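You operate a simulated robot arm through the tools that you are given. There is no shell and no other tool.

You are at the controls of a simulated two-armed robot. One attempt, no reset.

Task
Link the grey headset pack to channel A in slot two, then stand it in the yellow tray.
Fine: switch the dock on, set the dial, press LINK; the dock is off again at the end; the other packs keep their channels. Set down upright: what you pick out.

The check looks at the end state, three seconds after you hand in, the way a careful person would. Anything else that was tipped, shoved, dropped, spilled or broken makes it a failure.

Robot
Two 7-joint arms with two-finger grippers on one trunk that stands fixed in place. Base frame: the origin is at the foot of the trunk, x ahead of it, y to its left, z up. Readings come in mm, rad, newtons and seconds.
The left shoulder is at [78, 216, 1289], the right one opposite. With the tool pointing down near the work surface each hand reaches from about 280 to 860 mm from the base axis, measured 20 degrees to its own side. Payload 3.43 kg a hand.
The TCP of each hand is the grasp point between the finger pads, 20 mm short of the fingertips. In the tool frame z runs along the fingers and y along their closing line. The gripper opens to 124 mm; its body begins 93 mm behind the TCP.
Orientation is that of the tool frame in the base frame, as a unit quaternion [x, y, z, w]. With the fingers straight down and closing along the base's y, the tool's x points along the base's -x, its y along +y and its z along -z.

Tools
- The arms move only by the tool nudge_tool. It takes "left_plan", "right_plan" or both (then of equal length, played together; a hand with none holds still); each is a list of rows, each a list of 7 numbers: the shift along the base's x, y, z in units of 400 mm (1.0 is 400 mm), then the turn, a rotation vector about the base's x, y, z in units of 180 degrees (1.0 is 180 degrees), then the opening, from 0 (shut) to 1 (fully open). In form: [[dx, dy, dz, rx, ry, rz, jaw], ...]. A call has 1 to 20 rows; each row is the pose to reach, as a shift and turn from the pose commanded when the call began. A call with a number of a shift or a turn outside -1 to 1 is refused whole. Each row takes 0.2 s and may step no farther than 50 mm and 0.15 rad from the row before; otherwise, or with a gripper value out of range, the whole call is refused. Where a pose cannot be reached the arm comes as near as it can. A force on the tool above 40 N (or 10 N above the force at the start of the call, whichever is more), or a blocked arm, ends the call early, and 0.2 s more pass. Each finger travels about 72 mm/s and halts on what it meets, pressing with about 41 N; the grip force reading is that of the motor and also rises with nothing between the fingers. The clock runs only during rows and for 0.2 s after the last one: add rows that repeat a pose to give the fingers time. The reply holds the time, the measured pose of the TCP, the force on the tool along the base axes, the opening and the grip force, in the units named above and with some noise, with the torque about the TCP (base axes, N m) and any sound that the robot's microphone picked up.
- Cameras (640 x 400 px; columns grow to the right, rows downward): "scene" is now at [195.6, -58, 1473.6]; the picture's right is [-0.59, -0.80, 0.00], its down [-0.45, 0.33, -0.83] and it looks along [0.67, -0.49, -0.56] (base axes); focal length 322 px, centre (320, 200). "left" rides on the left gripper at [82, -14, -140] in its tool frame; the picture's right is [0.17, 0.99, 0.00], its down [-0.83, 0.14, -0.54] and it looks along [-0.53, 0.09, 0.84] (tool axes); focal length 243 px, centre (320, 200). "right" rides on the right gripper at [82, 14, -140] in its tool frame; the picture's right is [-0.17, 0.99, 0.00], its down [-0.83, -0.14, -0.54] and it looks along [-0.53, -0.09, 0.84] (tool axes); focal length 243 px, centre (320, 200). There is no depth. A picture from a camera that has moved, and an enlarged one, comes with that camera's place and axes in the base frame and with its lens. The place of the scene camera against the robot may be out by one fixed shift of up to 18 mm in any direction.
- camera(camera): a new picture of that camera. No time passes.
- lift_body(by): moves the trunk up (or, below 0, down) by that many mm; the arms and the scene camera ride with it, the base frame stays. It gives what a move gives, with no picture.
- turn_head(pan, tilt): turns the head with the scene camera to pan (to the left, within 1.396 rad either way) and tilt (down, from -0.506 to 1.204), counted from straight ahead of the robot (the tilt from the chest, where the trunk bows). It gives what a move gives.
- close_up(camera, box): a new picture of the part [left, top, right, bottom] of that camera's present view, enlarged. No time passes.
- job_done(): hands the job in; it is judged then, once.

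Places have to be worked out from the pictures, the camera data and where the tool is seen. Open the grippers and draw the arms clear of the work before you hand the job in, unless the task says otherwise.

The tools are called after "Request:" by a JSON object that holds its "api" and its "payload". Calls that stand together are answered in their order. nudge_tool: Moves the arms, as the interface text tells. Its arguments: {"type":"object","properties":{"left_plan":{"type":"array","items":{"type":"array","items":{"type":"number"}}},"right_plan":{"type":"array","items":{"type":"array","items":{"type":"number"}}}},"required":[]} The other tools are called the same way: lift_body (by) moves the trunk up or down; turn_head (pan, tilt) turns the head that bears the scene camera; camera (camera) takes a picture; close_up (camera, box) takes an enlarged picture of a part of a camera's view; job_done () hands the job in.

At the start:

```text
time: 0.0
left_tool_pos: [353.0, -46.5, 1300.5]
left_orientation: [0.0, 1.0, 0.0, 0.0]
left_force: [0.8, -0.4, 1.1]
left_ft_torque: [-0.02, 0.0, -0.06]
left_finger_gap: 123.8
left_finger_force: 0.1
right_tool_pos: [399.4, -456.2, 1203.7]
right_orientation: [0.0, 1.0, 0.0, 0.0]
right_force: [-0.4, -0.4, 0.5]
right_ft_torque: [-0.03, -0.01, 0.01]
right_finger_gap: 124.0
right_finger_force: 0.0
trunk travel left (down, up): [-445.0, 145.0]
head pan, tilt (commanded): [-0.637, 0.592]
```

scene: 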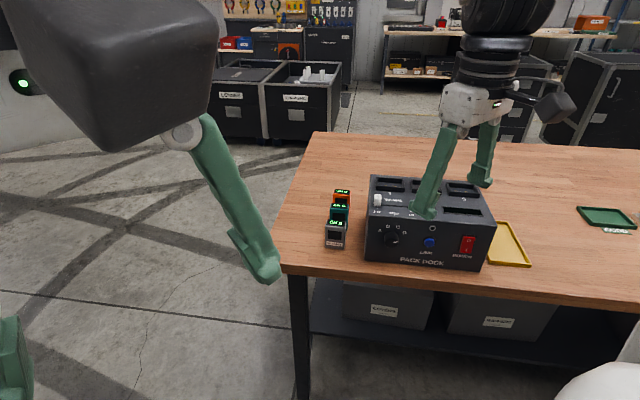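
right: 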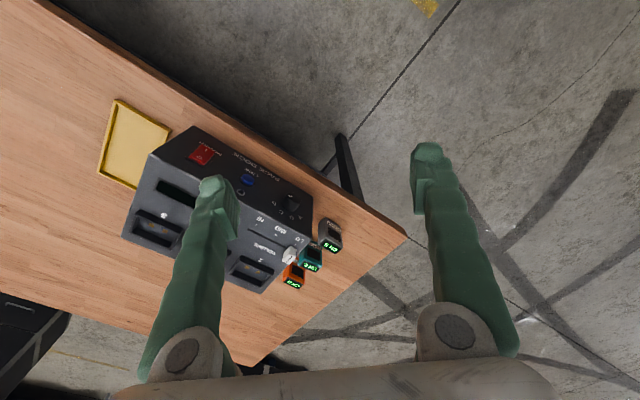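
left: 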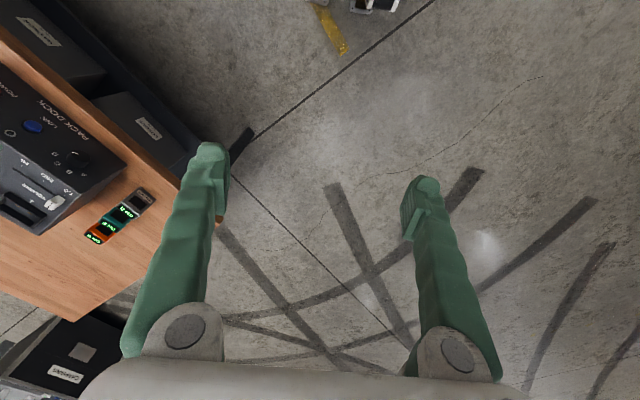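

The pictures show a dock with controls facing the robot, three packs beside it, and yellow and green trays. I'll take enlarged looks first.

Request:
{"api": "close_up", "payload": {"camera": "scene", "box": [300, 160, 540, 310]}}

Request:
{"api": "close_up", "payload": {"camera": "right", "box": [80, 80, 400, 300]}}

Request:
{"api": "close_up", "payload": {"camera": "left", "box": [0, 60, 200, 260]}}

```text
2.67 times, centred on (420, 235) of scene
camera zoom: at [195.6, -58.0, 1473.6], right [-0.59, -0.8, 0.0], down [-0.45, 0.33, -0.83], along [0.67, -0.49, -0.56], focal length 858 px, centre (53, 107)
```

zoom: 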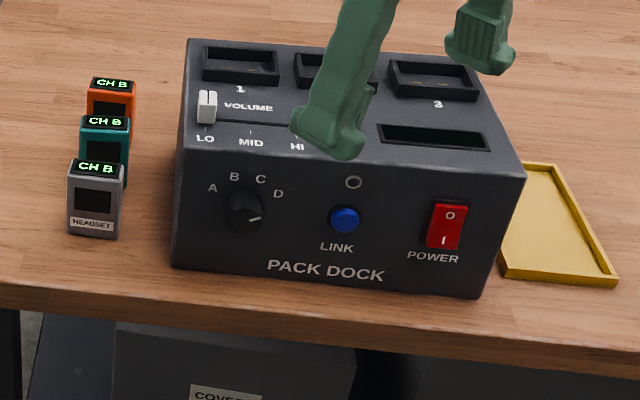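

```text
1.82 times, centred on (240, 190) of right
camera zoom: at [319.2, -441.8, 1343.1], right [0.17, 0.99, 0.0], down [0.83, -0.14, 0.54], along [0.53, -0.09, -0.84], focal length 441 px, centre (466, 218)
```

zoom: 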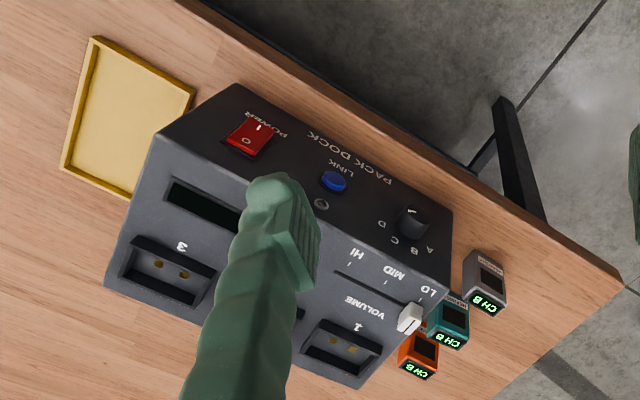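

```text
2.00 times, centred on (100, 160) of left
camera zoom: at [269.0, -60.9, 1438.4], right [-0.17, 0.99, 0.0], down [0.83, 0.14, 0.54], along [0.53, 0.09, -0.84], focal length 485 px, centre (760, 280)
```

zoom: 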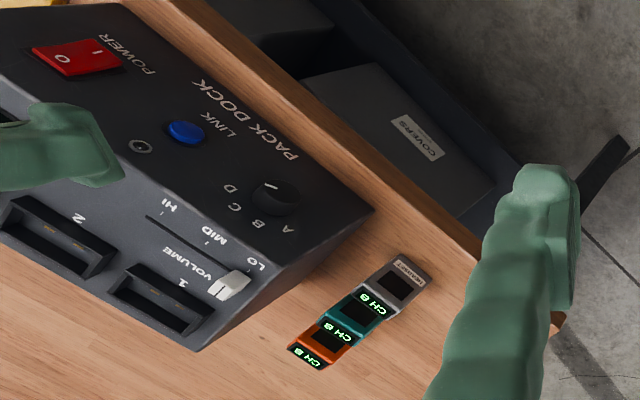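

The dock sits to the robot's right, turned about 45°, with the LINK button near (510, -612, 950). I'll draw the left arm aside, and turn the right hand -45° and pull it back so its camera looks squarely at the dock.

Request:
{"api": "nudge_tool", "payload": {"left_plan": [[0, 0.09, 0, 0, 0, 0, 1], [0, 0.18, 0, 0, 0, 0, 1], [0, 0.27, 0, 0, 0, 0, 1], [0, 0.36, 0, 0, 0, 0, 1], [0, 0.45, 0, 0, 0, 0, 1], [0, 0.54, 0, 0, 0, 0, 1], [0, 0.62, 0, 0, 0, 0, 1]], "right_plan": [[-0.025, 0.045, 0.016, 0, 0, -0.036, 1], [-0.05, 0.09, 0.033, 0, 0, -0.072, 1], [-0.074, 0.135, 0.05, 0, 0, -0.107, 1], [-0.099, 0.18, 0.066, 0, 0, -0.143, 1], [-0.123, 0.225, 0.082, 0, 0, -0.179, 1], [-0.148, 0.27, 0.1, 0, 0, -0.215, 1], [-0.1725, 0.315, 0.115, 0, 0, -0.25, 1]]}}

```text
time: 1.6
left_tool_pos: [350.6, 194.4, 1267.7]
left_orientation: [-0.001, 1.0, -0.002, 0.001]
left_force: [-0.8, -0.2, 0.4]
left_ft_torque: [-0.11, -0.04, -0.01]
left_finger_gap: 124.0
left_finger_force: 0.0
left hand out of reach, approached as far as the arm can: row 5, 6, 7
right_tool_pos: [300.4, -441.3, 1313.6]
right_orientation: [0.356, 0.934, 0.012, 0.015]
right_force: [0.4, 1.0, 0.3]
right_ft_torque: [-0.1, -0.02, -0.06]
right_finger_gap: 123.8
right_finger_force: 0.1
right hand out of reach, approached as far as the arm can: row 4, 5, 6, 7
trunk travel left (down, up): [-445.0, 145.0]
head pan, tilt (commanded): [-0.637, 0.592]
```

The right hand couldn't reach the commanded pose and stopped at (300, -441, 1314). I'll look at what all three cameras show from here.

Request:
{"api": "camera", "payload": {"camera": "scene"}}

Request:
{"api": "camera", "payload": {"camera": "right"}}

```text
taken
camera scene: at [193.9, -52.5, 1474.2], right [-0.59, -0.8, 0.0], down [-0.45, 0.33, -0.83], along [0.67, -0.5, -0.56], focal length 322 px, centre (320, 200)
```

scene: 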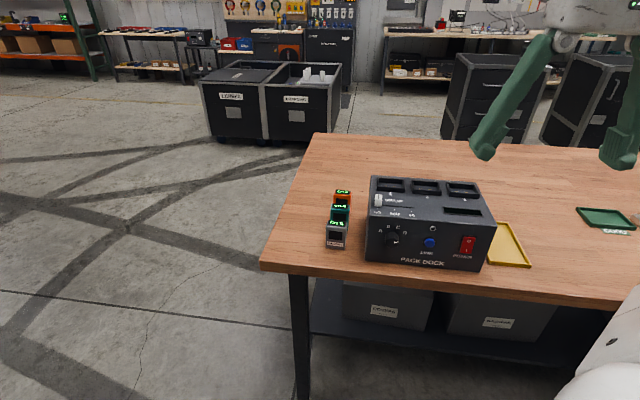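

```text
taken
camera right: at [243.8, -376.8, 1453.0], right [0.78, 0.63, 0.04], down [0.51, -0.66, 0.55], along [0.37, -0.41, -0.83], focal length 243 px, centre (320, 200)
```

right: 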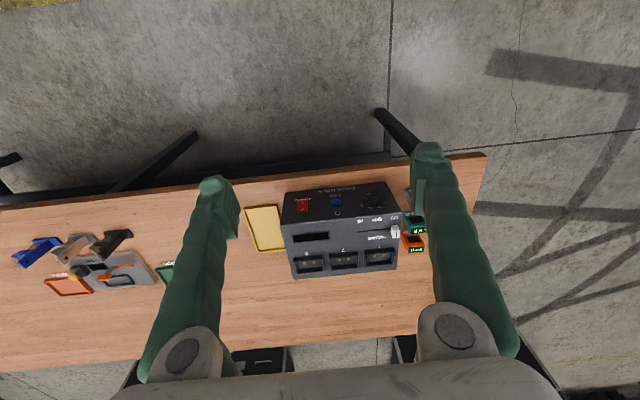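

The dock is now unobstructed. I'll enlarge it in both views.

Request:
{"api": "close_up", "payload": {"camera": "scene", "box": [310, 165, 502, 285]}}

Request:
{"api": "close_up", "payload": {"camera": "scene", "box": [360, 210, 488, 280]}}

Request:
{"api": "close_up", "payload": {"camera": "right", "box": [236, 160, 444, 290]}}

Request:
{"api": "close_up", "payload": {"camera": "scene", "box": [316, 180, 366, 260]}}

```text
3.33 times, centred on (406, 225) of scene
camera zoom: at [193.9, -52.5, 1474.2], right [-0.59, -0.8, 0.0], down [-0.45, 0.33, -0.83], along [0.67, -0.5, -0.56], focal length 1072 px, centre (33, 117)
```

zoom: 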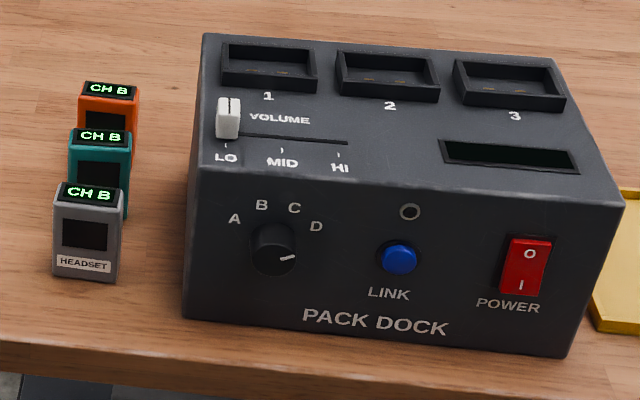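

```text
5.00 times, centred on (424, 245) of scene
camera zoom: at [193.9, -52.5, 1474.2], right [-0.59, -0.8, 0.0], down [-0.45, 0.33, -0.83], along [0.67, -0.5, -0.56], focal length 1608 px, centre (-200, -25)
```

zoom: 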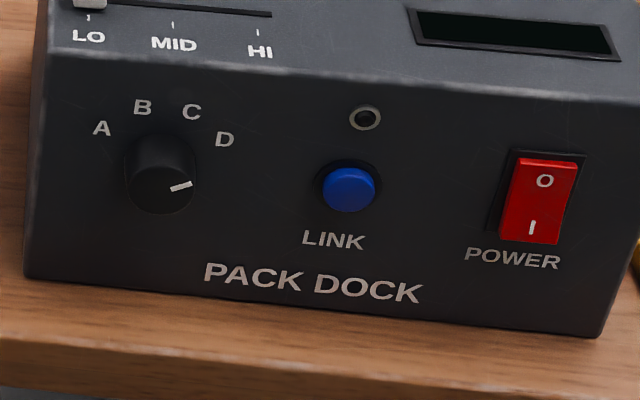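

```text
3.08 times, centred on (340, 225) of right
camera zoom: at [243.8, -376.8, 1453.0], right [0.78, 0.63, 0.04], down [0.51, -0.66, 0.55], along [0.37, -0.41, -0.83], focal length 746 px, centre (258, 123)
```

zoom: 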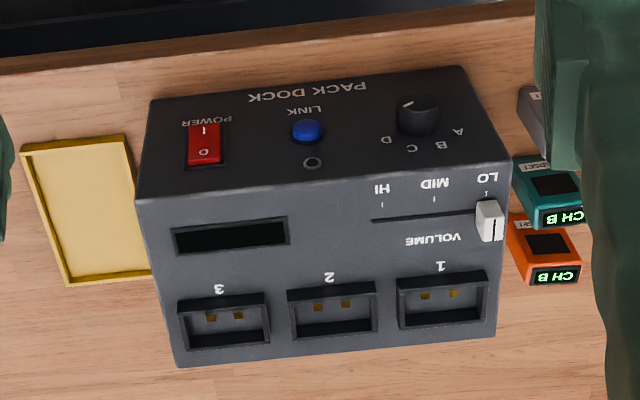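

```text
5.00 times, centred on (341, 220) of scene
camera zoom: at [193.9, -52.5, 1474.2], right [-0.59, -0.8, 0.0], down [-0.45, 0.33, -0.83], along [0.67, -0.5, -0.56], focal length 1608 px, centre (215, 100)
```

zoom: 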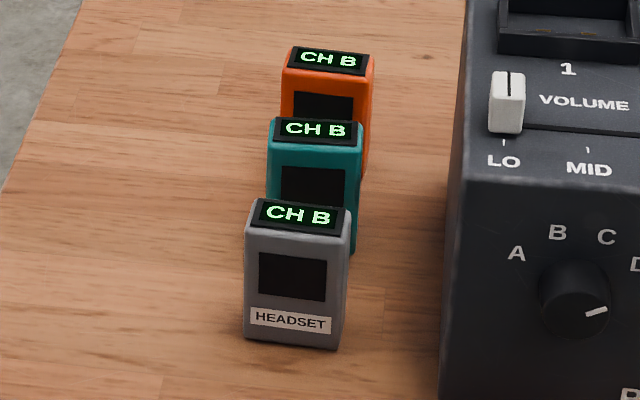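

The packs read CH B, the dial points to D and the panel is essentially vertical. I'll bring the right hand forward and lower, to about (520, -450, 1180), for a closer measured view of the packs and the dock top.

Request:
{"api": "nudge_tool", "payload": {"right_plan": [[0.08, -0.05, -0.03, 0, 0, 0, 1], [0.16, -0.1, -0.06, 0, 0, 0, 1], [0.24, -0.15, -0.09, 0, 0, 0, 1], [0.32, -0.2, -0.12, 0, 0, 0, 1], [0.4, -0.25, -0.15, 0, 0, 0, 1], [0.475, -0.3, -0.175, 0, 0, 0, 1]]}}

Request:
{"api": "camera", "payload": {"camera": "right"}}

Request:
{"api": "camera", "payload": {"camera": "scene"}}

```text
time: 3.0
left_tool_pos: [352.7, 187.2, 1268.1]
left_orientation: [-0.001, 1.0, 0.0, -0.001]
left_force: [-0.1, -0.9, -0.3]
left_ft_torque: [0.0, 0.04, -0.01]
left_finger_gap: 124.2
left_finger_force: 0.0
right_tool_pos: [488.7, -568.9, 1238.9]
right_orientation: [0.355, 0.935, 0.013, 0.012]
right_force: [0.9, -1.0, 0.5]
right_ft_torque: [-0.01, 0.04, 0.0]
right_finger_gap: 123.9
right_finger_force: 0.0
trunk travel left (down, up): [-445.0, 145.0]
head pan, tilt (commanded): [-0.637, 0.592]
```

```text
taken
camera right: at [433.4, -504.8, 1378.5], right [0.78, 0.63, 0.04], down [0.51, -0.66, 0.55], along [0.37, -0.41, -0.84], focal length 243 px, centre (320, 200)
```

right: 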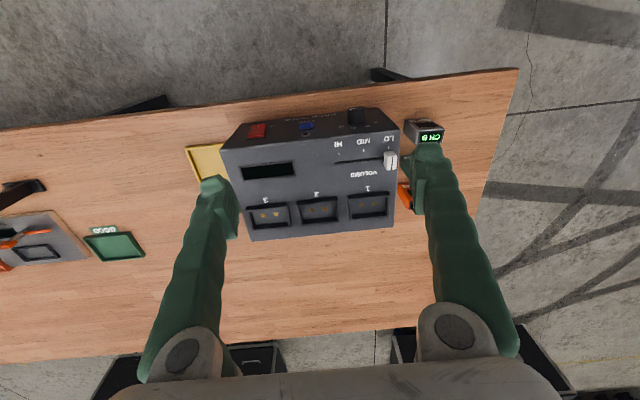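

```text
taken
camera scene: at [197.6, -59.1, 1473.3], right [-0.59, -0.8, 0.0], down [-0.45, 0.33, -0.83], along [0.67, -0.49, -0.56], focal length 322 px, centre (320, 200)
```

scene: 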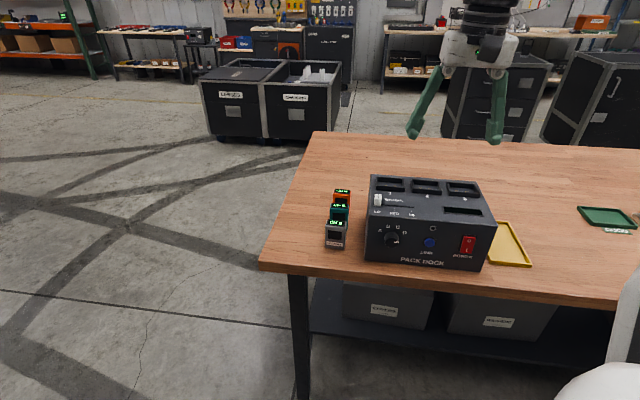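

The commanded pose follows the reached pose, so I know the frame now: the hand is at (489, -569, 1239), turned about -42°. I'll enlarge this view to measure features.

Request:
{"api": "close_up", "payload": {"camera": "right", "box": [176, 90, 336, 250]}}

Request:
{"api": "close_up", "payload": {"camera": "right", "box": [320, 90, 460, 230]}}

```text
2.50 times, centred on (256, 170) of right
camera zoom: at [433.4, -504.8, 1378.5], right [0.78, 0.63, 0.04], down [0.51, -0.66, 0.55], along [0.37, -0.41, -0.84], focal length 606 px, centre (480, 275)
```

zoom: 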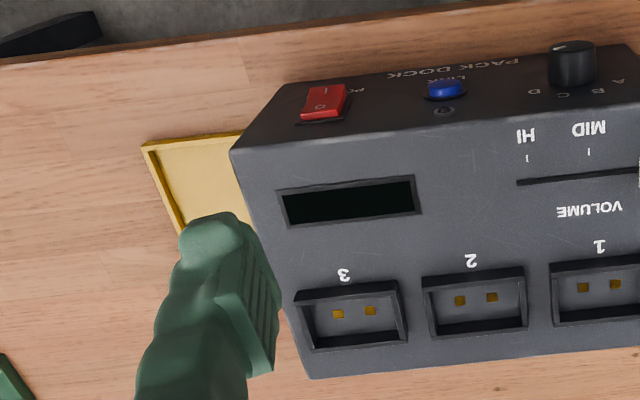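

```text
2.86 times, centred on (390, 160) of right
camera zoom: at [433.4, -504.8, 1378.5], right [0.78, 0.63, 0.04], down [0.51, -0.66, 0.55], along [0.37, -0.41, -0.84], focal length 693 px, centre (120, 314)
```

zoom: 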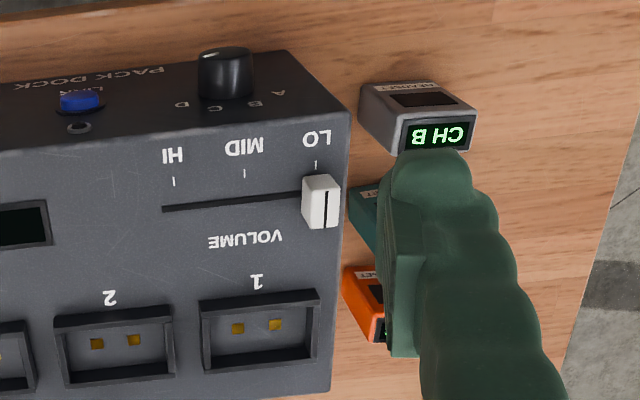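

Readings suggest the body may still have been settling (the idle left hand's y reading changed by 7 mm). I'll hold still for a second and re-read before measuring more.

Request:
{"api": "nudge_tool", "payload": {"right_plan": [[0, 0, 0, 0, 0, 0, 1], [0, 0, 0, 0, 0, 0, 1], [0, 0, 0, 0, 0, 0, 1], [0, 0, 0, 0, 0, 0, 1], [0, 0, 0, 0, 0, 0, 1]]}}

Request:
{"api": "nudge_tool", "payload": {"right_plan": [[0, 0, 0, 0, 0, 0, 1], [0, 0, 0, 0, 0, 0, 1]]}}

```text
time: 4.2
left_tool_pos: [350.6, 188.6, 1268.5]
left_orientation: [0.0, 1.0, -0.001, 0.0]
left_force: [-0.3, 0.4, -0.2]
left_ft_torque: [0.03, 0.03, 0.01]
left_finger_gap: 124.0
left_finger_force: 0.1
right_tool_pos: [486.8, -567.3, 1240.7]
right_orientation: [0.354, 0.935, 0.013, 0.014]
right_force: [1.0, -0.1, 0.2]
right_ft_torque: [-0.01, -0.03, -0.03]
right_finger_gap: 123.7
right_finger_force: 0.1
trunk travel left (down, up): [-445.0, 145.0]
head pan, tilt (commanded): [-0.637, 0.592]
```

```text
time: 4.8
left_tool_pos: [351.3, 188.7, 1267.7]
left_orientation: [0.0, 1.0, 0.0, 0.0]
left_force: [0.3, -0.2, -0.6]
left_ft_torque: [0.03, 0.01, 0.02]
left_finger_gap: 123.9
left_finger_force: 0.0
right_tool_pos: [486.9, -566.8, 1239.8]
right_orientation: [0.354, 0.935, 0.014, 0.015]
right_force: [-0.1, -0.8, -0.8]
right_ft_torque: [0.01, -0.03, -0.01]
right_finger_gap: 124.1
right_finger_force: 0.1
trunk travel left (down, up): [-445.0, 145.0]
head pan, tilt (commanded): [-0.637, 0.592]
```

Settled readings put the right hand at (487, -567, 1240), steady to about 1 mm. I'll square the wrist and move it over the packs, to roughly (655, -420, 1070), for a close view.

Request:
{"api": "nudge_tool", "payload": {"right_plan": [[0.06, 0.0525, -0.03, -0.001, 0.002, -0.004, 1], [0.12, 0.105, -0.08, -0.002, 0.004, -0.008, 1], [0.18, 0.1575, -0.14, -0.003, 0.006, -0.012, 1], [0.24, 0.21, -0.2, -0.004, 0.008, -0.016, 1], [0.3, 0.2625, -0.26, -0.004, 0.01, -0.019, 1], [0.36, 0.315, -0.33, -0.005, 0.012, -0.022, 1], [0.42, 0.3675, -0.4, -0.005, 0.0121, -0.0222, 1], [0.42, 0.3675, -0.425, -0.005, 0.0121, -0.0222, 1], [0.42, 0.3675, -0.425, -0.005, 0.0121, -0.0222, 1], [0.42, 0.3675, -0.425, -0.005, 0.0121, -0.0222, 1], [0.42, 0.3675, -0.425, -0.005, 0.0121, -0.0222, 1]]}}

Request:
{"api": "camera", "payload": {"camera": "right"}}

Request:
{"api": "camera", "payload": {"camera": "scene"}}

```text
time: 7.2
left_tool_pos: [350.0, 188.1, 1269.0]
left_orientation: [0.0, 1.0, -0.001, 0.0]
left_force: [0.2, -0.3, -0.8]
left_ft_torque: [-0.05, 0.03, -0.05]
left_finger_gap: 124.1
left_finger_force: 0.0
right_tool_pos: [654.2, -419.9, 1068.2]
right_orientation: [0.387, 0.922, -0.002, -0.001]
right_force: [0.7, 0.4, -0.5]
right_ft_torque: [0.02, -0.04, 0.04]
right_finger_gap: 123.9
right_finger_force: 0.1
trunk travel left (down, up): [-445.0, 145.0]
head pan, tilt (commanded): [-0.637, 0.592]
```

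```text
taken
camera right: at [608.0, -350.5, 1207.8], right [0.82, 0.57, 0.0], down [0.48, -0.69, 0.54], along [0.31, -0.44, -0.84], focal length 243 px, centre (320, 200)
```

right: 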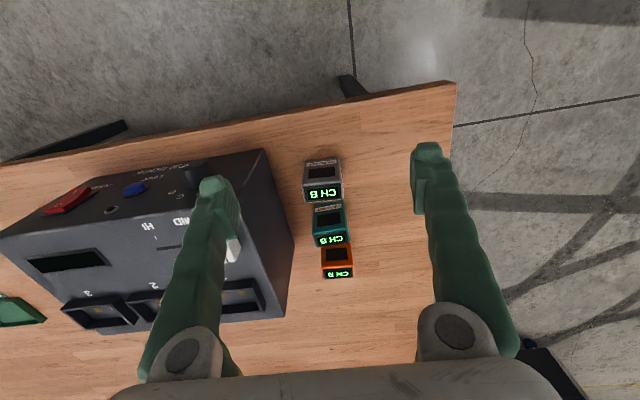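

```text
taken
camera scene: at [195.0, -58.2, 1473.7], right [-0.59, -0.8, 0.0], down [-0.45, 0.33, -0.83], along [0.67, -0.49, -0.56], focal length 322 px, centre (320, 200)
```

scene: 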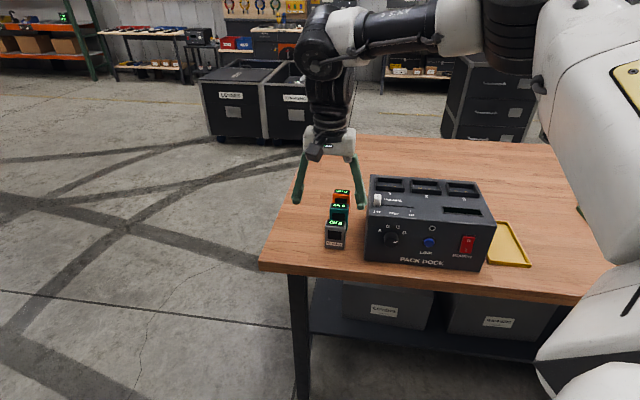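

The wrist is now square (yaw -45.5°) and the three packs sit between the finger views. I'll enlarge them.

Request:
{"api": "close_up", "payload": {"camera": "right", "box": [270, 140, 390, 290]}}

Request:
{"api": "close_up", "payload": {"camera": "right", "box": [0, 140, 200, 340]}}

```text
2.67 times, centred on (330, 215) of right
camera zoom: at [608.0, -350.5, 1207.8], right [0.82, 0.57, 0.0], down [0.48, -0.69, 0.54], along [0.31, -0.44, -0.84], focal length 647 px, centre (293, 160)
```

zoom: 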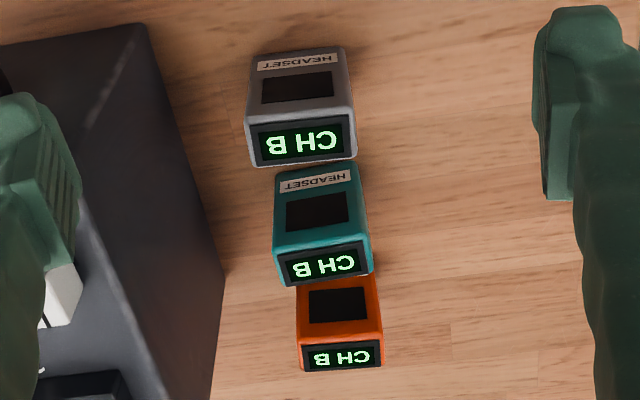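

```text
2.00 times, centred on (100, 240) of right
camera zoom: at [608.0, -350.5, 1207.8], right [0.82, 0.57, 0.0], down [0.48, -0.69, 0.54], along [0.31, -0.44, -0.84], focal length 485 px, centre (760, 120)
```

zoom: 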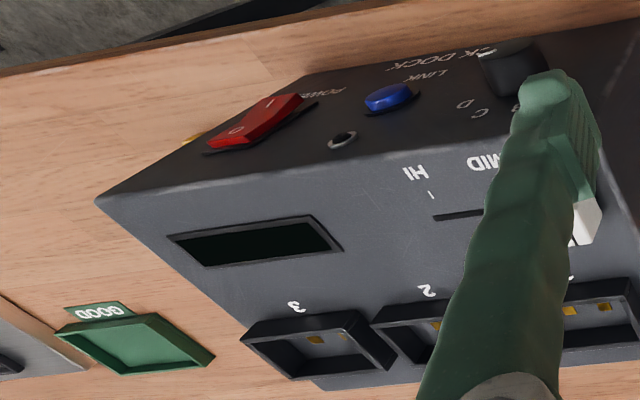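

Triangulating gives: table z≈860, grey pack top centre ≈(705, -483, 932) with size 55×30×72, LINK ≈(503, -605, 949), slot 2 rim ≈(605, -705, 1012). Panel normal v=(0.70,-0.71). Next I'll pull back in front of the panel and tilt the hand 60° forward to look straight at the controls.

Request:
{"api": "nudge_tool", "payload": {"right_plan": [[-0.07, -0.02, 0, -0.026, -0.026, 0, 1], [-0.14, -0.043, -0.01, -0.053, -0.052, 0, 1], [-0.21, -0.066, -0.03, -0.079, -0.078, 0, 1], [-0.28, -0.09, -0.05, -0.106, -0.104, 0, 1], [-0.35, -0.113, -0.08, -0.132, -0.13, 0, 1], [-0.42, -0.136, -0.11, -0.159, -0.156, 0, 1], [-0.49, -0.16, -0.14, -0.185, -0.182, 0, 1], [-0.56, -0.183, -0.18, -0.212, -0.208, 0, 1], [-0.63, -0.205, -0.22, -0.238, -0.2335, 0, 1], [-0.63, -0.205, -0.22, -0.238, -0.2335, 0, 1], [-0.63, -0.205, -0.22, -0.238, -0.2335, 0, 1], [-0.63, -0.205, -0.22, -0.238, -0.2335, 0, 1]]}}

Request:
{"api": "camera", "payload": {"camera": "right"}}

Request:
{"api": "camera", "payload": {"camera": "scene"}}

```text
time: 8.3
left_tool_pos: [349.7, 189.4, 1267.6]
left_orientation: [0.0, 1.0, -0.002, 0.0]
left_force: [-0.2, 0.3, -0.1]
left_ft_torque: [-0.02, -0.03, -0.01]
left_finger_gap: 123.9
left_finger_force: 0.0
right_tool_pos: [590.1, -568.0, 1033.1]
right_orientation: [0.367, 0.894, -0.09, 0.242]
right_force: [0.2, 0.0, 0.5]
right_ft_torque: [-0.01, -0.02, 0.0]
right_finger_gap: 124.0
right_finger_force: 0.0
right hand out of reach, approached as far as the arm can: row 1, 2, 3, 4, 5
trunk travel left (down, up): [-445.0, 145.0]
head pan, tilt (commanded): [-0.637, 0.592]
stopped in row 5 (right hand): the force on the tool passed its limit at 90 N (the readings are from after the stop); the commanded pose is now the measured one
```

```text
taken
camera right: at [498.7, -459.7, 1113.5], right [0.79, 0.6, 0.1], down [0.21, -0.43, 0.88], along [0.57, -0.67, -0.47], focal length 243 px, centre (320, 200)
```

right: 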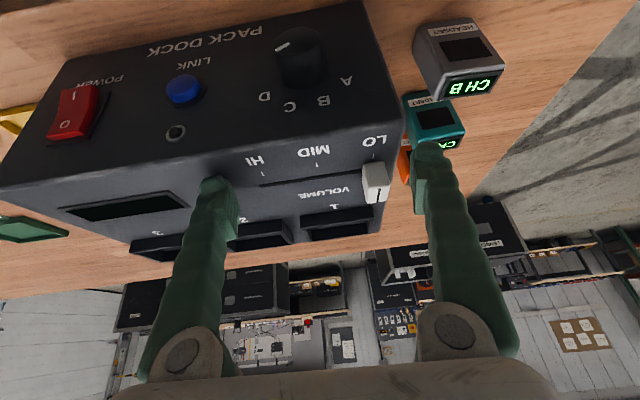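

```text
taken
camera scene: at [193.8, -55.5, 1473.9], right [-0.59, -0.8, 0.0], down [-0.45, 0.33, -0.83], along [0.67, -0.49, -0.56], focal length 322 px, centre (320, 200)
```

scene: 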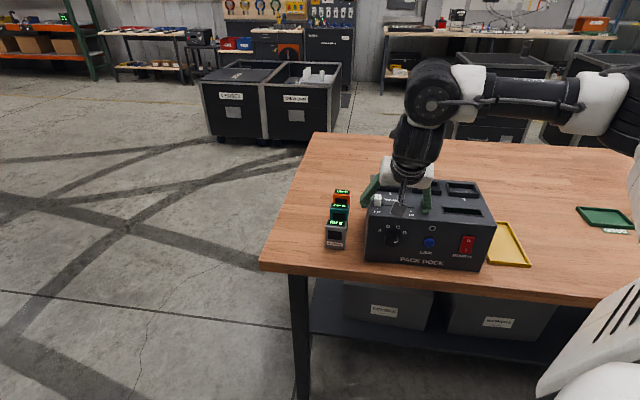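

The arm could not follow the tilt and drifted toward the dock; a contact stopped it at (590, -568, 1033). Before anything else I'll check whether the dock, the slider or the packs were disturbed.

Request:
{"api": "close_up", "payload": {"camera": "scene", "box": [310, 165, 502, 285]}}

Request:
{"api": "close_up", "payload": {"camera": "right", "box": [160, 0, 520, 260]}}

```text
3.33 times, centred on (406, 225) of scene
camera zoom: at [193.8, -55.5, 1473.9], right [-0.59, -0.8, 0.0], down [-0.45, 0.33, -0.83], along [0.67, -0.49, -0.56], focal length 1072 px, centre (33, 117)
```

zoom: 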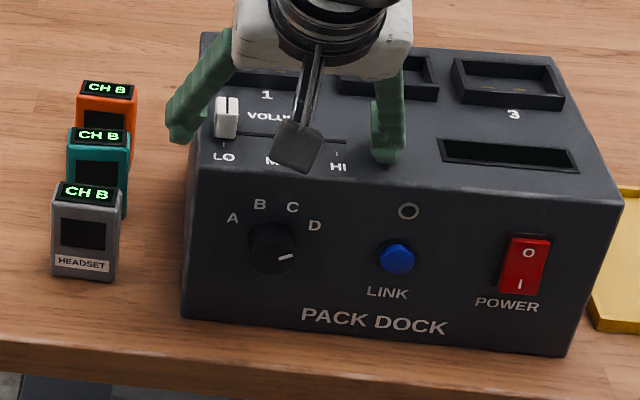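

```text
1.54 times, centred on (340, 130) of right
camera zoom: at [498.7, -459.7, 1113.5], right [0.79, 0.6, 0.1], down [0.21, -0.43, 0.88], along [0.57, -0.67, -0.47], focal length 373 px, centre (289, 308)
```

zoom: 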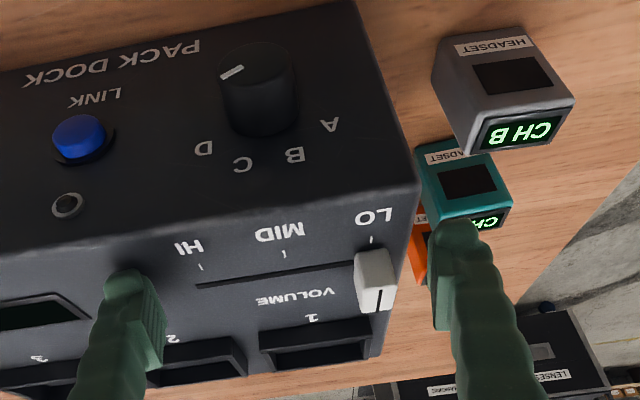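

The dock, slider and packs look unmoved (the pictures agree to about 1 px, all shifted together). I'll lift straight up clear of everything, opening kept, then study the arm's configuration.

Request:
{"api": "nudge_tool", "payload": {"right_plan": [[0, 0, 0.05, 0, 0, 0, 1], [0, 0, 0.125, 0, 0, 0, 1], [0, 0, 0.2, 0, 0, 0, 1], [0, 0, 0.25, 0, 0, 0, 1], [0, 0, 0.25, 0, 0, 0, 1], [0, 0, 0.25, 0, 0, 0, 1]]}}

Request:
{"api": "turn_head", "payload": {"pan": -1.2, "tilt": 0.35}}

Request:
{"api": "camera", "payload": {"camera": "scene"}}

```text
time: 9.7
left_tool_pos: [350.4, 188.3, 1268.7]
left_orientation: [0.0, 1.0, 0.0, 0.0]
left_force: [0.3, 0.0, 0.5]
left_ft_torque: [-0.01, -0.02, -0.02]
left_finger_gap: 123.8
left_finger_force: 0.1
right_tool_pos: [591.2, -572.9, 1130.3]
right_orientation: [0.366, 0.895, -0.089, 0.24]
right_force: [0.7, -0.1, -1.2]
right_ft_torque: [0.0, 0.0, -0.04]
right_finger_gap: 123.9
right_finger_force: 0.1
right hand out of reach, approached as far as the arm can: row 2, 3
trunk travel left (down, up): [-445.0, 145.0]
head pan, tilt (commanded): [-0.637, 0.592]
```

```text
time: 10.7
left_tool_pos: [351.0, 188.7, 1268.8]
left_orientation: [0.0, 1.0, 0.0, 0.0]
left_force: [-0.5, -0.9, 0.4]
left_ft_torque: [0.0, -0.01, -0.02]
left_finger_gap: 123.9
left_finger_force: 0.1
right_tool_pos: [592.5, -572.1, 1129.9]
right_orientation: [0.365, 0.895, -0.087, 0.24]
right_force: [-0.2, 0.5, 0.8]
right_ft_torque: [-0.01, 0.03, -0.01]
right_finger_gap: 123.8
right_finger_force: 0.0
trunk travel left (down, up): [-445.0, 145.0]
head pan, tilt (commanded): [-1.201, 0.351]
```

```text
taken
camera scene: at [158.2, -92.2, 1495.6], right [-0.93, -0.36, 0.0], down [-0.12, 0.32, -0.94], along [0.34, -0.88, -0.34], focal length 322 px, centre (320, 200)
```

scene: 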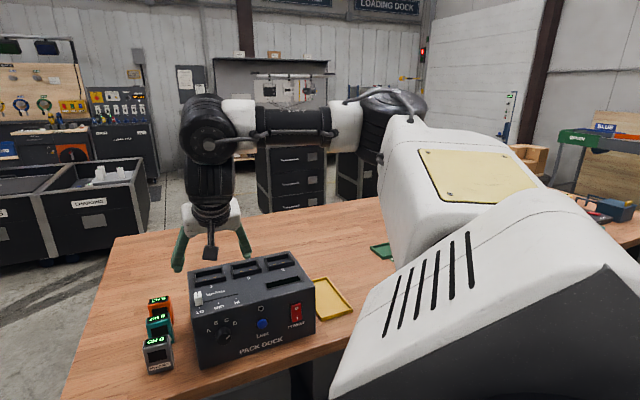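

The picture shows the elbow raised out to the right with the forearm running along the table edge, so tilting the hand means rolling the forearm. High above everything, I'll try the extra 30° of tilt slowly while backing off 100 mm, to see whether the arm follows when given time.

Request:
{"api": "nudge_tool", "payload": {"right_plan": [[-0.0145, 0.0149, 0, -0.0099, -0.0097, 0, 1], [-0.029, 0.0297, 0, -0.0198, -0.0194, 0, 1], [-0.0437, 0.0446, 0, -0.0297, -0.0292, 0, 1], [-0.0583, 0.0595, 0, -0.0397, -0.0389, 0, 1], [-0.0729, 0.0744, 0, -0.0496, -0.0486, 0, 1], [-0.0875, 0.0892, 0, -0.0595, -0.0583, 0, 1], [-0.102, 0.1041, 0, -0.0694, -0.0681, 0, 1], [-0.1167, 0.119, 0, -0.0793, -0.0778, 0, 1], [-0.131, 0.1339, 0, -0.0892, -0.0875, 0, 1], [-0.146, 0.1487, 0, -0.0992, -0.0972, 0, 1], [-0.16, 0.1636, 0, -0.109, -0.107, 0, 1], [-0.175, 0.1785, 0, -0.119, -0.1167, 0, 1], [-0.175, 0.1785, 0, -0.119, -0.1167, 0, 1], [-0.175, 0.1785, 0, -0.119, -0.1167, 0, 1], [-0.175, 0.1785, 0, -0.119, -0.1167, 0, 1], [-0.175, 0.1785, 0, -0.119, -0.1167, 0, 1], [-0.175, 0.1785, 0, -0.119, -0.1167, 0, 1]]}}

Request:
{"api": "camera", "payload": {"camera": "scene"}}

```text
time: 14.3
left_tool_pos: [350.8, 189.1, 1268.9]
left_orientation: [0.0, 1.0, -0.001, -0.001]
left_force: [0.2, 0.4, 0.5]
left_ft_torque: [0.0, 0.01, -0.01]
left_finger_gap: 124.2
left_finger_force: 0.0
right_tool_pos: [566.6, -641.7, 1096.7]
right_orientation: [0.324, 0.804, -0.183, 0.464]
right_force: [-0.2, -0.5, -0.1]
right_ft_torque: [0.0, 0.01, -0.02]
right_finger_gap: 124.1
right_finger_force: 0.1
right hand out of reach, approached as far as the arm can: row 1, 2, 3, 4, 5, 6, 7, 8, 9, 10, 11, 12, 13, 14, 15, 16, 17
trunk travel left (down, up): [-445.0, 145.0]
head pan, tilt (commanded): [-1.201, 0.351]
```

```text
taken
camera scene: at [157.9, -92.1, 1495.7], right [-0.93, -0.36, 0.0], down [-0.12, 0.32, -0.94], along [0.34, -0.88, -0.34], focal length 322 px, centre (320, 200)
```

scene: 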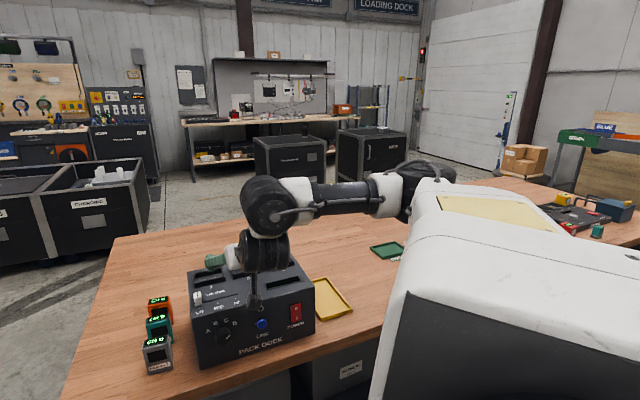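

The orientation was reached, but the wrist can't come closer than about 430 mm to the shoulder, so the position drifted. Raising the trunk puts the shoulder farther from the panel height and gives room, so I'll lift it fully.

Request:
{"api": "lift_body", "payload": {"by": 140}}

Request:
{"api": "camera", "payload": {"camera": "scene"}}

```text
time: 16.0
left_tool_pos: [286.9, 188.3, 1496.3]
left_orientation: [-0.001, 0.99, 0.0, 0.142]
left_force: [0.5, 0.0, -0.9]
left_ft_torque: [0.0, 0.0, -0.01]
left_finger_gap: 124.0
left_finger_force: 0.2
right_tool_pos: [560.0, -640.7, 1238.5]
right_orientation: [0.326, 0.804, -0.185, 0.462]
right_force: [0.6, -0.1, 0.0]
right_ft_torque: [0.0, -0.02, -0.01]
right_finger_gap: 123.9
right_finger_force: 0.1
trunk travel left (down, up): [-585.0, 5.0]
head pan, tilt (commanded): [-1.201, 0.351]
```

```text
taken
camera scene: at [52.5, -91.8, 1655.0], right [-0.93, -0.36, 0.0], down [-0.12, 0.32, -0.94], along [0.34, -0.88, -0.34], focal length 322 px, centre (320, 200)
```

scene: 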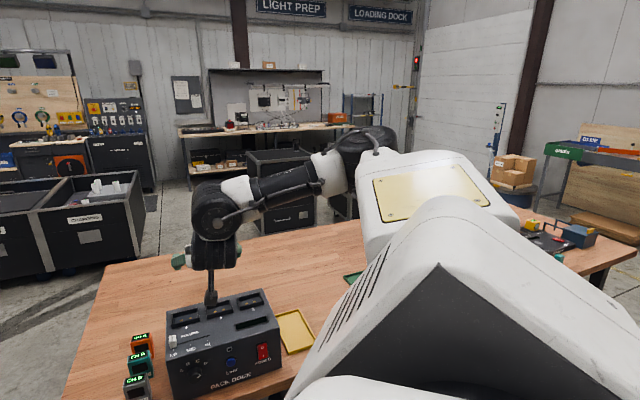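

Raising the trunk also straightened it backward, while the right hand kept its orientation and rose to z=1238. Now I'll bring the hand back and down in front of the panel, tilting to about 80°, while staying well above the dock.

Request:
{"api": "nudge_tool", "payload": {"right_plan": [[-0.0155, 0.011, -0.0267, -0.0066, -0.0065, -0.001, 1], [-0.031, 0.022, -0.0533, -0.0132, -0.013, -0.002, 1], [-0.0465, 0.033, -0.08, -0.0198, -0.0195, -0.003, 1], [-0.062, 0.044, -0.1067, -0.0264, -0.0259, -0.004, 1], [-0.0775, 0.055, -0.1333, -0.033, -0.0324, -0.005, 1], [-0.093, 0.066, -0.16, -0.0397, -0.0389, -0.006, 1], [-0.1085, 0.077, -0.1867, -0.0463, -0.0454, -0.007, 1], [-0.124, 0.088, -0.2133, -0.0529, -0.0519, -0.008, 1], [-0.1395, 0.099, -0.24, -0.0595, -0.0584, -0.0083, 1], [-0.155, 0.11, -0.2667, -0.0661, -0.0648, -0.0083, 1], [-0.1705, 0.121, -0.2933, -0.0727, -0.0713, -0.0083, 1], [-0.186, 0.1325, -0.32, -0.0793, -0.0778, -0.0083, 1], [-0.186, 0.1325, -0.32, -0.0793, -0.0778, -0.0083, 1], [-0.186, 0.1325, -0.32, -0.0793, -0.0778, -0.0083, 1]]}}

Request:
{"api": "camera", "payload": {"camera": "scene"}}

```text
time: 19.0
left_tool_pos: [286.1, 188.9, 1498.7]
left_orientation: [-0.001, 0.99, -0.001, 0.144]
left_force: [0.2, 0.8, 0.2]
left_ft_torque: [0.01, 0.01, 0.01]
left_finger_gap: 123.9
left_finger_force: 0.0
right_tool_pos: [488.1, -595.7, 1123.9]
right_orientation: [0.297, 0.707, -0.248, 0.592]
right_force: [-0.4, 0.4, 0.2]
right_ft_torque: [0.01, 0.02, 0.01]
right_finger_gap: 124.0
right_finger_force: 0.0
right hand out of reach, approached as far as the arm can: row 3, 4, 5, 6, 7, 8, 12, 13, 14
trunk travel left (down, up): [-585.0, 5.0]
head pan, tilt (commanded): [-1.201, 0.351]
```

```text
taken
camera scene: at [52.2, -92.1, 1655.1], right [-0.93, -0.36, 0.0], down [-0.12, 0.32, -0.94], along [0.34, -0.88, -0.34], focal length 322 px, centre (320, 200)
```

scene: 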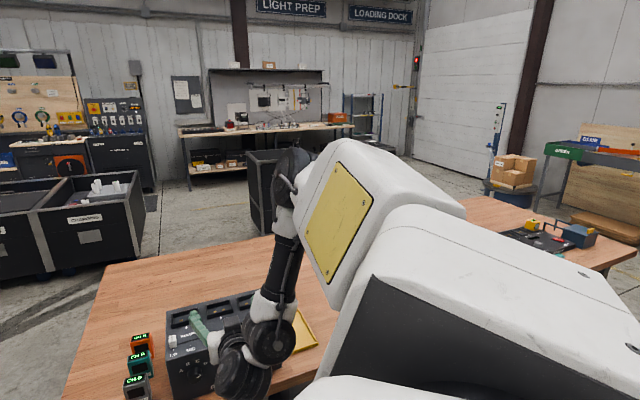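

The arm has flipped to a much better posture: elbow up, forearm down and hand forward at (488, -596, 1124), tilt 80°. Now I'll descend and back off to about 80 mm in front of the panel.

Request:
{"api": "nudge_tool", "payload": {"right_plan": [[-0.0128, 0.0145, -0.041, 0, 0, 0, 1], [-0.0255, 0.029, -0.082, 0, 0, 0, 1], [-0.0383, 0.0434, -0.123, 0, 0, 0, 1], [-0.051, 0.0578, -0.164, 0, 0, 0, 1], [-0.0638, 0.0723, -0.205, 0, 0, 0, 1], [-0.0765, 0.0867, -0.246, 0, 0, 0, 1], [-0.0893, 0.1012, -0.287, 0, 0, 0, 1], [-0.102, 0.1156, -0.328, 0, 0, 0, 1], [-0.1148, 0.13, -0.369, 0, 0, 0, 1], [-0.1275, 0.1445, -0.41, 0, 0, 0, 1], [-0.1275, 0.1445, -0.41, 0, 0, 0, 1], [-0.1275, 0.1445, -0.41, 0, 0, 0, 1], [-0.1275, 0.1445, -0.41, 0, 0, 0, 1]]}}

Request:
{"api": "camera", "payload": {"camera": "right"}}

Request:
{"api": "camera", "payload": {"camera": "scene"}}

```text
time: 21.8
left_tool_pos: [285.8, 186.4, 1497.8]
left_orientation: [0.0, 0.99, 0.0, 0.144]
left_force: [-0.3, -0.2, -0.8]
left_ft_torque: [0.03, 0.01, 0.01]
left_finger_gap: 124.1
left_finger_force: 0.0
right_tool_pos: [442.2, -588.7, 1117.4]
right_orientation: [0.298, 0.708, -0.248, 0.591]
right_force: [-0.1, -0.8, -0.4]
right_ft_torque: [0.01, 0.05, 0.05]
right_finger_gap: 123.9
right_finger_force: 0.0
right hand out of reach, approached as far as the arm can: row 1, 2, 3, 4, 5, 6, 7, 8, 9, 10, 11, 12, 13
trunk travel left (down, up): [-585.0, 5.0]
head pan, tilt (commanded): [-1.201, 0.351]
```

```text
taken
camera right: at [347.5, -469.6, 1061.2], right [0.72, 0.67, 0.16], down [-0.37, 0.17, 0.91], along [0.58, -0.72, 0.37], focal length 243 px, centre (320, 200)
```

right: 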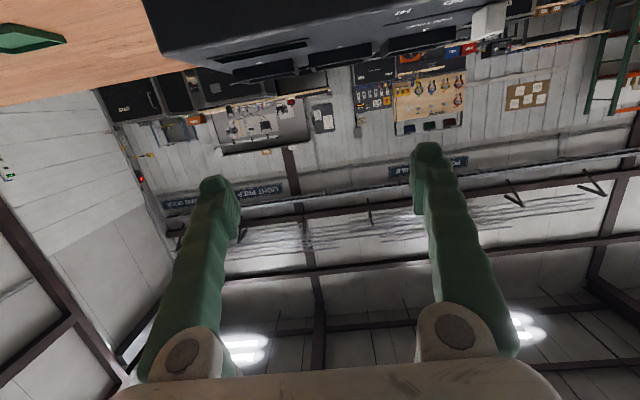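

```text
taken
camera scene: at [52.1, -93.4, 1655.0], right [-0.93, -0.36, 0.0], down [-0.12, 0.32, -0.94], along [0.34, -0.88, -0.34], focal length 322 px, centre (320, 200)
```

scene: 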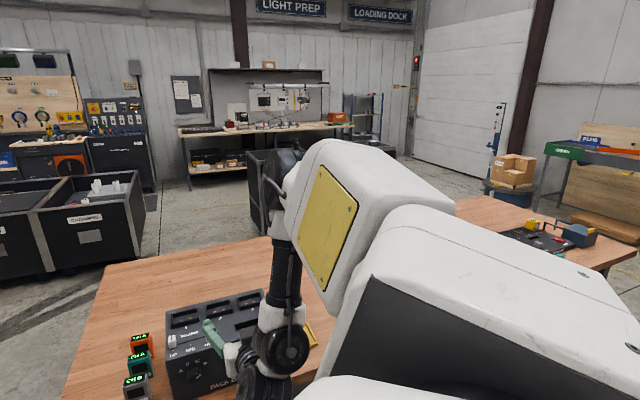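

The arm won't descend at an 80° tilt (the wrist appears to be at its bend limit). A 45° tilt should need less bend, so I'll ease the tilt back 35° in free space in front of and above the panel.

Request:
{"api": "nudge_tool", "payload": {"right_plan": [[-0.005, 0.0125, -0.018, 0.0174, 0.017, 0, 1], [-0.01, 0.025, -0.036, 0.0347, 0.034, 0, 1], [-0.015, 0.0375, -0.053, 0.052, 0.051, 0, 1], [-0.02, 0.05, -0.071, 0.0694, 0.0681, 0, 1], [-0.025, 0.0625, -0.089, 0.0868, 0.0851, 0, 1], [-0.03, 0.075, -0.107, 0.1041, 0.1022, 0, 1], [-0.035, 0.0875, -0.125, 0.1215, 0.1192, 0, 1], [-0.04, 0.1, -0.1425, 0.1388, 0.1362, 0, 1], [-0.04, 0.1, -0.1425, 0.1388, 0.1362, 0, 1], [-0.04, 0.1, -0.1425, 0.1388, 0.1362, 0, 1], [-0.04, 0.1, -0.1425, 0.1388, 0.1362, 0, 1]]}}

Request:
{"api": "camera", "payload": {"camera": "right"}}

Request:
{"api": "camera", "payload": {"camera": "scene"}}

```text
time: 24.2
left_tool_pos: [286.2, 187.0, 1498.4]
left_orientation: [0.0, 0.989, -0.001, 0.145]
left_force: [-0.4, -0.2, -0.4]
left_ft_torque: [-0.02, -0.01, -0.03]
left_finger_gap: 124.3
left_finger_force: 0.1
right_tool_pos: [356.9, -525.3, 1112.2]
right_orientation: [0.357, 0.848, -0.153, 0.36]
right_force: [0.5, -0.5, -0.2]
right_ft_torque: [0.02, -0.04, -0.01]
right_finger_gap: 123.8
right_finger_force: 0.1
right hand out of reach, approached as far as the arm can: row 4, 5, 6, 7, 8, 9, 10, 11
trunk travel left (down, up): [-585.0, 5.0]
head pan, tilt (commanded): [-1.201, 0.351]
```

```text
taken
camera right: at [258.2, -402.3, 1150.2], right [0.79, 0.61, 0.12], down [0.03, -0.23, 0.97], along [0.62, -0.76, -0.2], focal length 243 px, centre (320, 200)
```

right: 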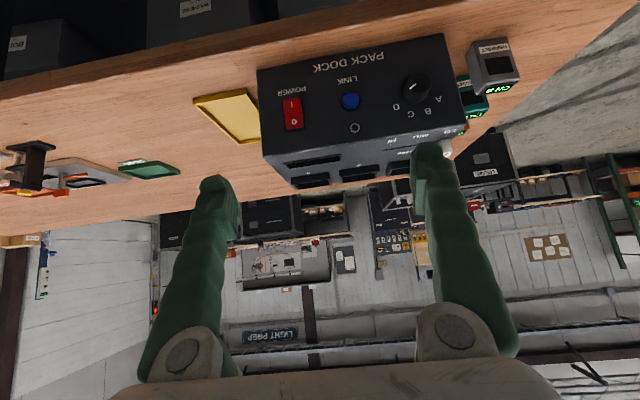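

```text
taken
camera scene: at [51.5, -92.2, 1655.2], right [-0.93, -0.36, 0.0], down [-0.12, 0.32, -0.94], along [0.34, -0.88, -0.34], focal length 322 px, centre (320, 200)
```

scene: 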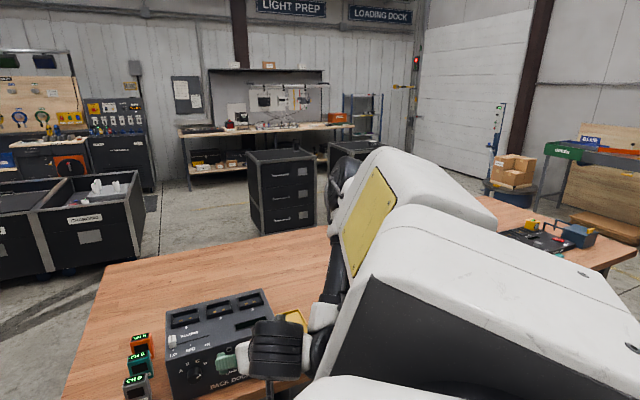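

The hand is at (357, -525, 1112) with 46° tilt, well clear, but it still refuses to descend. Straight-down poses have behaved reliably, so I'll go back to tool-down here first, then lower the trunk again.

Request:
{"api": "nudge_tool", "payload": {"right_plan": [[0.01, 0.004, 0.0125, 0.0228, 0.0224, 0, 1], [0.021, 0.008, 0.025, 0.0456, 0.0447, 0, 1], [0.032, 0.012, 0.0375, 0.0684, 0.0671, 0, 1], [0.042, 0.016, 0.05, 0.0912, 0.0895, 0, 1], [0.053, 0.02, 0.0625, 0.114, 0.1119, 0, 1], [0.064, 0.024, 0.075, 0.1368, 0.1342, 0, 1], [0.075, 0.028, 0.0875, 0.1596, 0.1566, 0, 1], [0.085, 0.031, 0.1, 0.1824, 0.179, 0, 1], [0.085, 0.031, 0.1, 0.1824, 0.179, 0, 1], [0.085, 0.031, 0.1, 0.1824, 0.179, 0, 1], [0.085, 0.031, 0.1, 0.1824, 0.179, 0, 1]]}}

Request:
{"api": "camera", "payload": {"camera": "scene"}}

```text
time: 26.6
left_tool_pos: [286.7, 187.3, 1497.4]
left_orientation: [0.0, 0.99, -0.001, 0.144]
left_force: [0.9, 0.4, -0.6]
left_ft_torque: [0.01, 0.02, 0.03]
left_finger_gap: 123.9
left_finger_force: 0.0
right_tool_pos: [357.4, -525.7, 1112.3]
right_orientation: [0.356, 0.849, -0.152, 0.361]
right_force: [0.0, -0.4, -0.3]
right_ft_torque: [0.0, -0.01, 0.0]
right_finger_gap: 124.0
right_finger_force: 0.1
right hand out of reach, approached as far as the arm can: row 1, 2, 3, 4, 5, 6, 7, 8, 9, 10, 11
trunk travel left (down, up): [-585.0, 5.0]
head pan, tilt (commanded): [-1.201, 0.351]
```

```text
taken
camera scene: at [52.0, -92.2, 1655.1], right [-0.93, -0.36, 0.0], down [-0.12, 0.32, -0.94], along [0.34, -0.88, -0.34], focal length 322 px, centre (320, 200)
```

scene: 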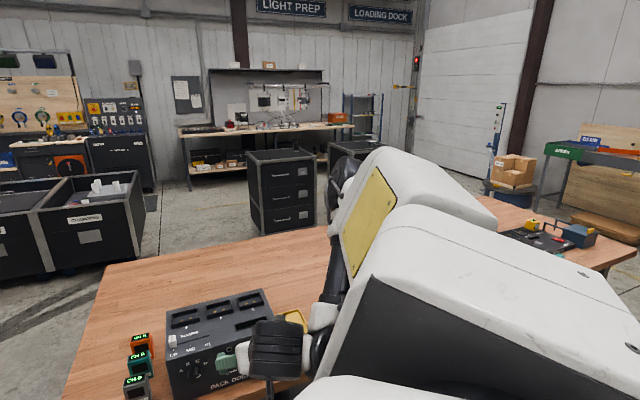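

That pose is a dead end for the solver: it didn't move at all. I'll back out along +v and up, with the orientation unchanged, staying high above the dock.

Request:
{"api": "nudge_tool", "payload": {"right_plan": [[0.037, -0.023, 0.0275, 0, 0, 0, 1], [0.074, -0.046, 0.055, 0, 0, 0, 1], [0.111, -0.069, 0.0825, 0, 0, 0, 1], [0.148, -0.092, 0.11, 0, 0, 0, 1], [0.184, -0.114, 0.1375, 0, 0, 0, 1], [0.221, -0.137, 0.165, 0, 0, 0, 1], [0.258, -0.16, 0.1925, 0, 0, 0, 1], [0.295, -0.183, 0.22, 0, 0, 0, 1], [0.295, -0.183, 0.22, 0, 0, 0, 1], [0.295, -0.183, 0.22, 0, 0, 0, 1]]}}

Request:
{"api": "camera", "payload": {"camera": "scene"}}

```text
time: 28.8
left_tool_pos: [286.7, 189.2, 1497.5]
left_orientation: [-0.001, 0.99, 0.0, 0.144]
left_force: [-0.8, -0.3, 0.2]
left_ft_torque: [-0.01, 0.0, 0.01]
left_finger_gap: 123.9
left_finger_force: 0.2
right_tool_pos: [398.1, -536.7, 1218.9]
right_orientation: [0.357, 0.847, -0.155, 0.362]
right_force: [-0.7, 0.4, -0.7]
right_ft_torque: [0.0, 0.01, -0.01]
right_finger_gap: 123.6
right_finger_force: 0.0
right hand out of reach, approached as far as the arm can: row 1, 2, 3, 4, 5, 6, 7, 8, 9, 10
trunk travel left (down, up): [-585.0, 5.0]
head pan, tilt (commanded): [-1.201, 0.351]
```

```text
taken
camera scene: at [51.9, -92.3, 1655.1], right [-0.93, -0.36, 0.0], down [-0.12, 0.32, -0.94], along [0.34, -0.88, -0.34], focal length 322 px, centre (320, 200)
```

scene: 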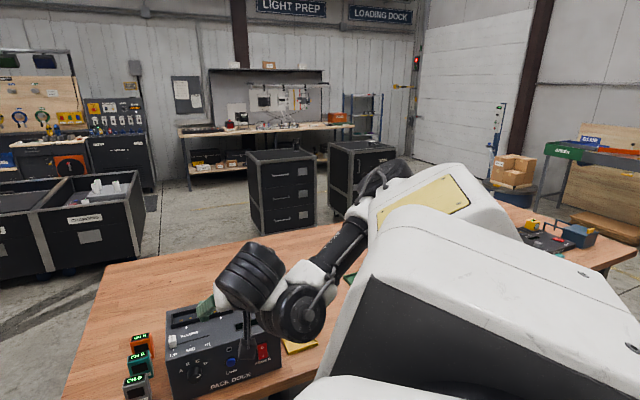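

It's moving again, to (398, -537, 1219). I'll keep heading outward to v≈780 at the same height.

Request:
{"api": "nudge_tool", "payload": {"right_plan": [[0.03, -0.024, 0, 0, 0, 0, 1], [0.06, -0.048, 0, 0, 0, 0, 1], [0.09, -0.072, 0, 0, 0, 0, 1], [0.12, -0.096, 0, 0, 0, 0, 1], [0.15, -0.12, 0, 0, 0, 0, 1], [0.18, -0.144, 0, 0, 0, 0, 1], [0.21, -0.168, 0, 0, 0, 0, 1], [0.24, -0.19, 0, 0, 0, 0, 1], [0.24, -0.19, 0, 0, 0, 0, 1], [0.24, -0.19, 0, 0, 0, 0, 1]]}}

Request:
{"api": "camera", "payload": {"camera": "scene"}}

```text
time: 31.0
left_tool_pos: [285.5, 187.9, 1497.7]
left_orientation: [-0.001, 0.989, 0.0, 0.145]
left_force: [0.8, 0.0, -0.5]
left_ft_torque: [0.0, 0.03, 0.0]
left_finger_gap: 123.9
left_finger_force: 0.0
right_tool_pos: [402.3, -536.6, 1229.8]
right_orientation: [0.356, 0.847, -0.154, 0.362]
right_force: [0.1, -0.4, -0.1]
right_ft_torque: [0.01, 0.04, -0.02]
right_finger_gap: 124.0
right_finger_force: 0.0
right hand out of reach, approached as far as the arm can: row 1, 2, 3, 4, 5, 6, 7, 8, 9, 10
trunk travel left (down, up): [-585.0, 5.0]
head pan, tilt (commanded): [-1.201, 0.351]
```

```text
taken
camera scene: at [52.0, -92.2, 1655.1], right [-0.93, -0.36, 0.0], down [-0.12, 0.32, -0.94], along [0.34, -0.88, -0.34], focal length 322 px, centre (320, 200)
```

scene: 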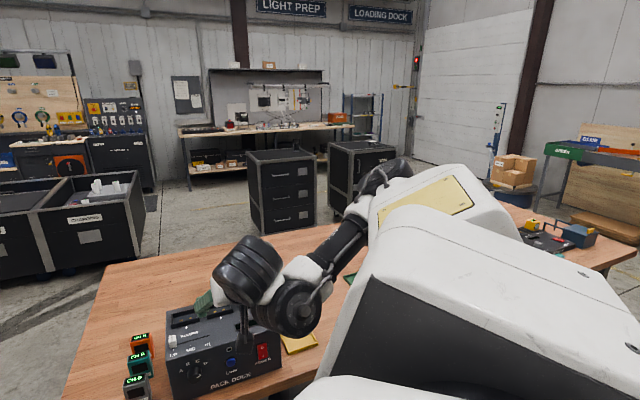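

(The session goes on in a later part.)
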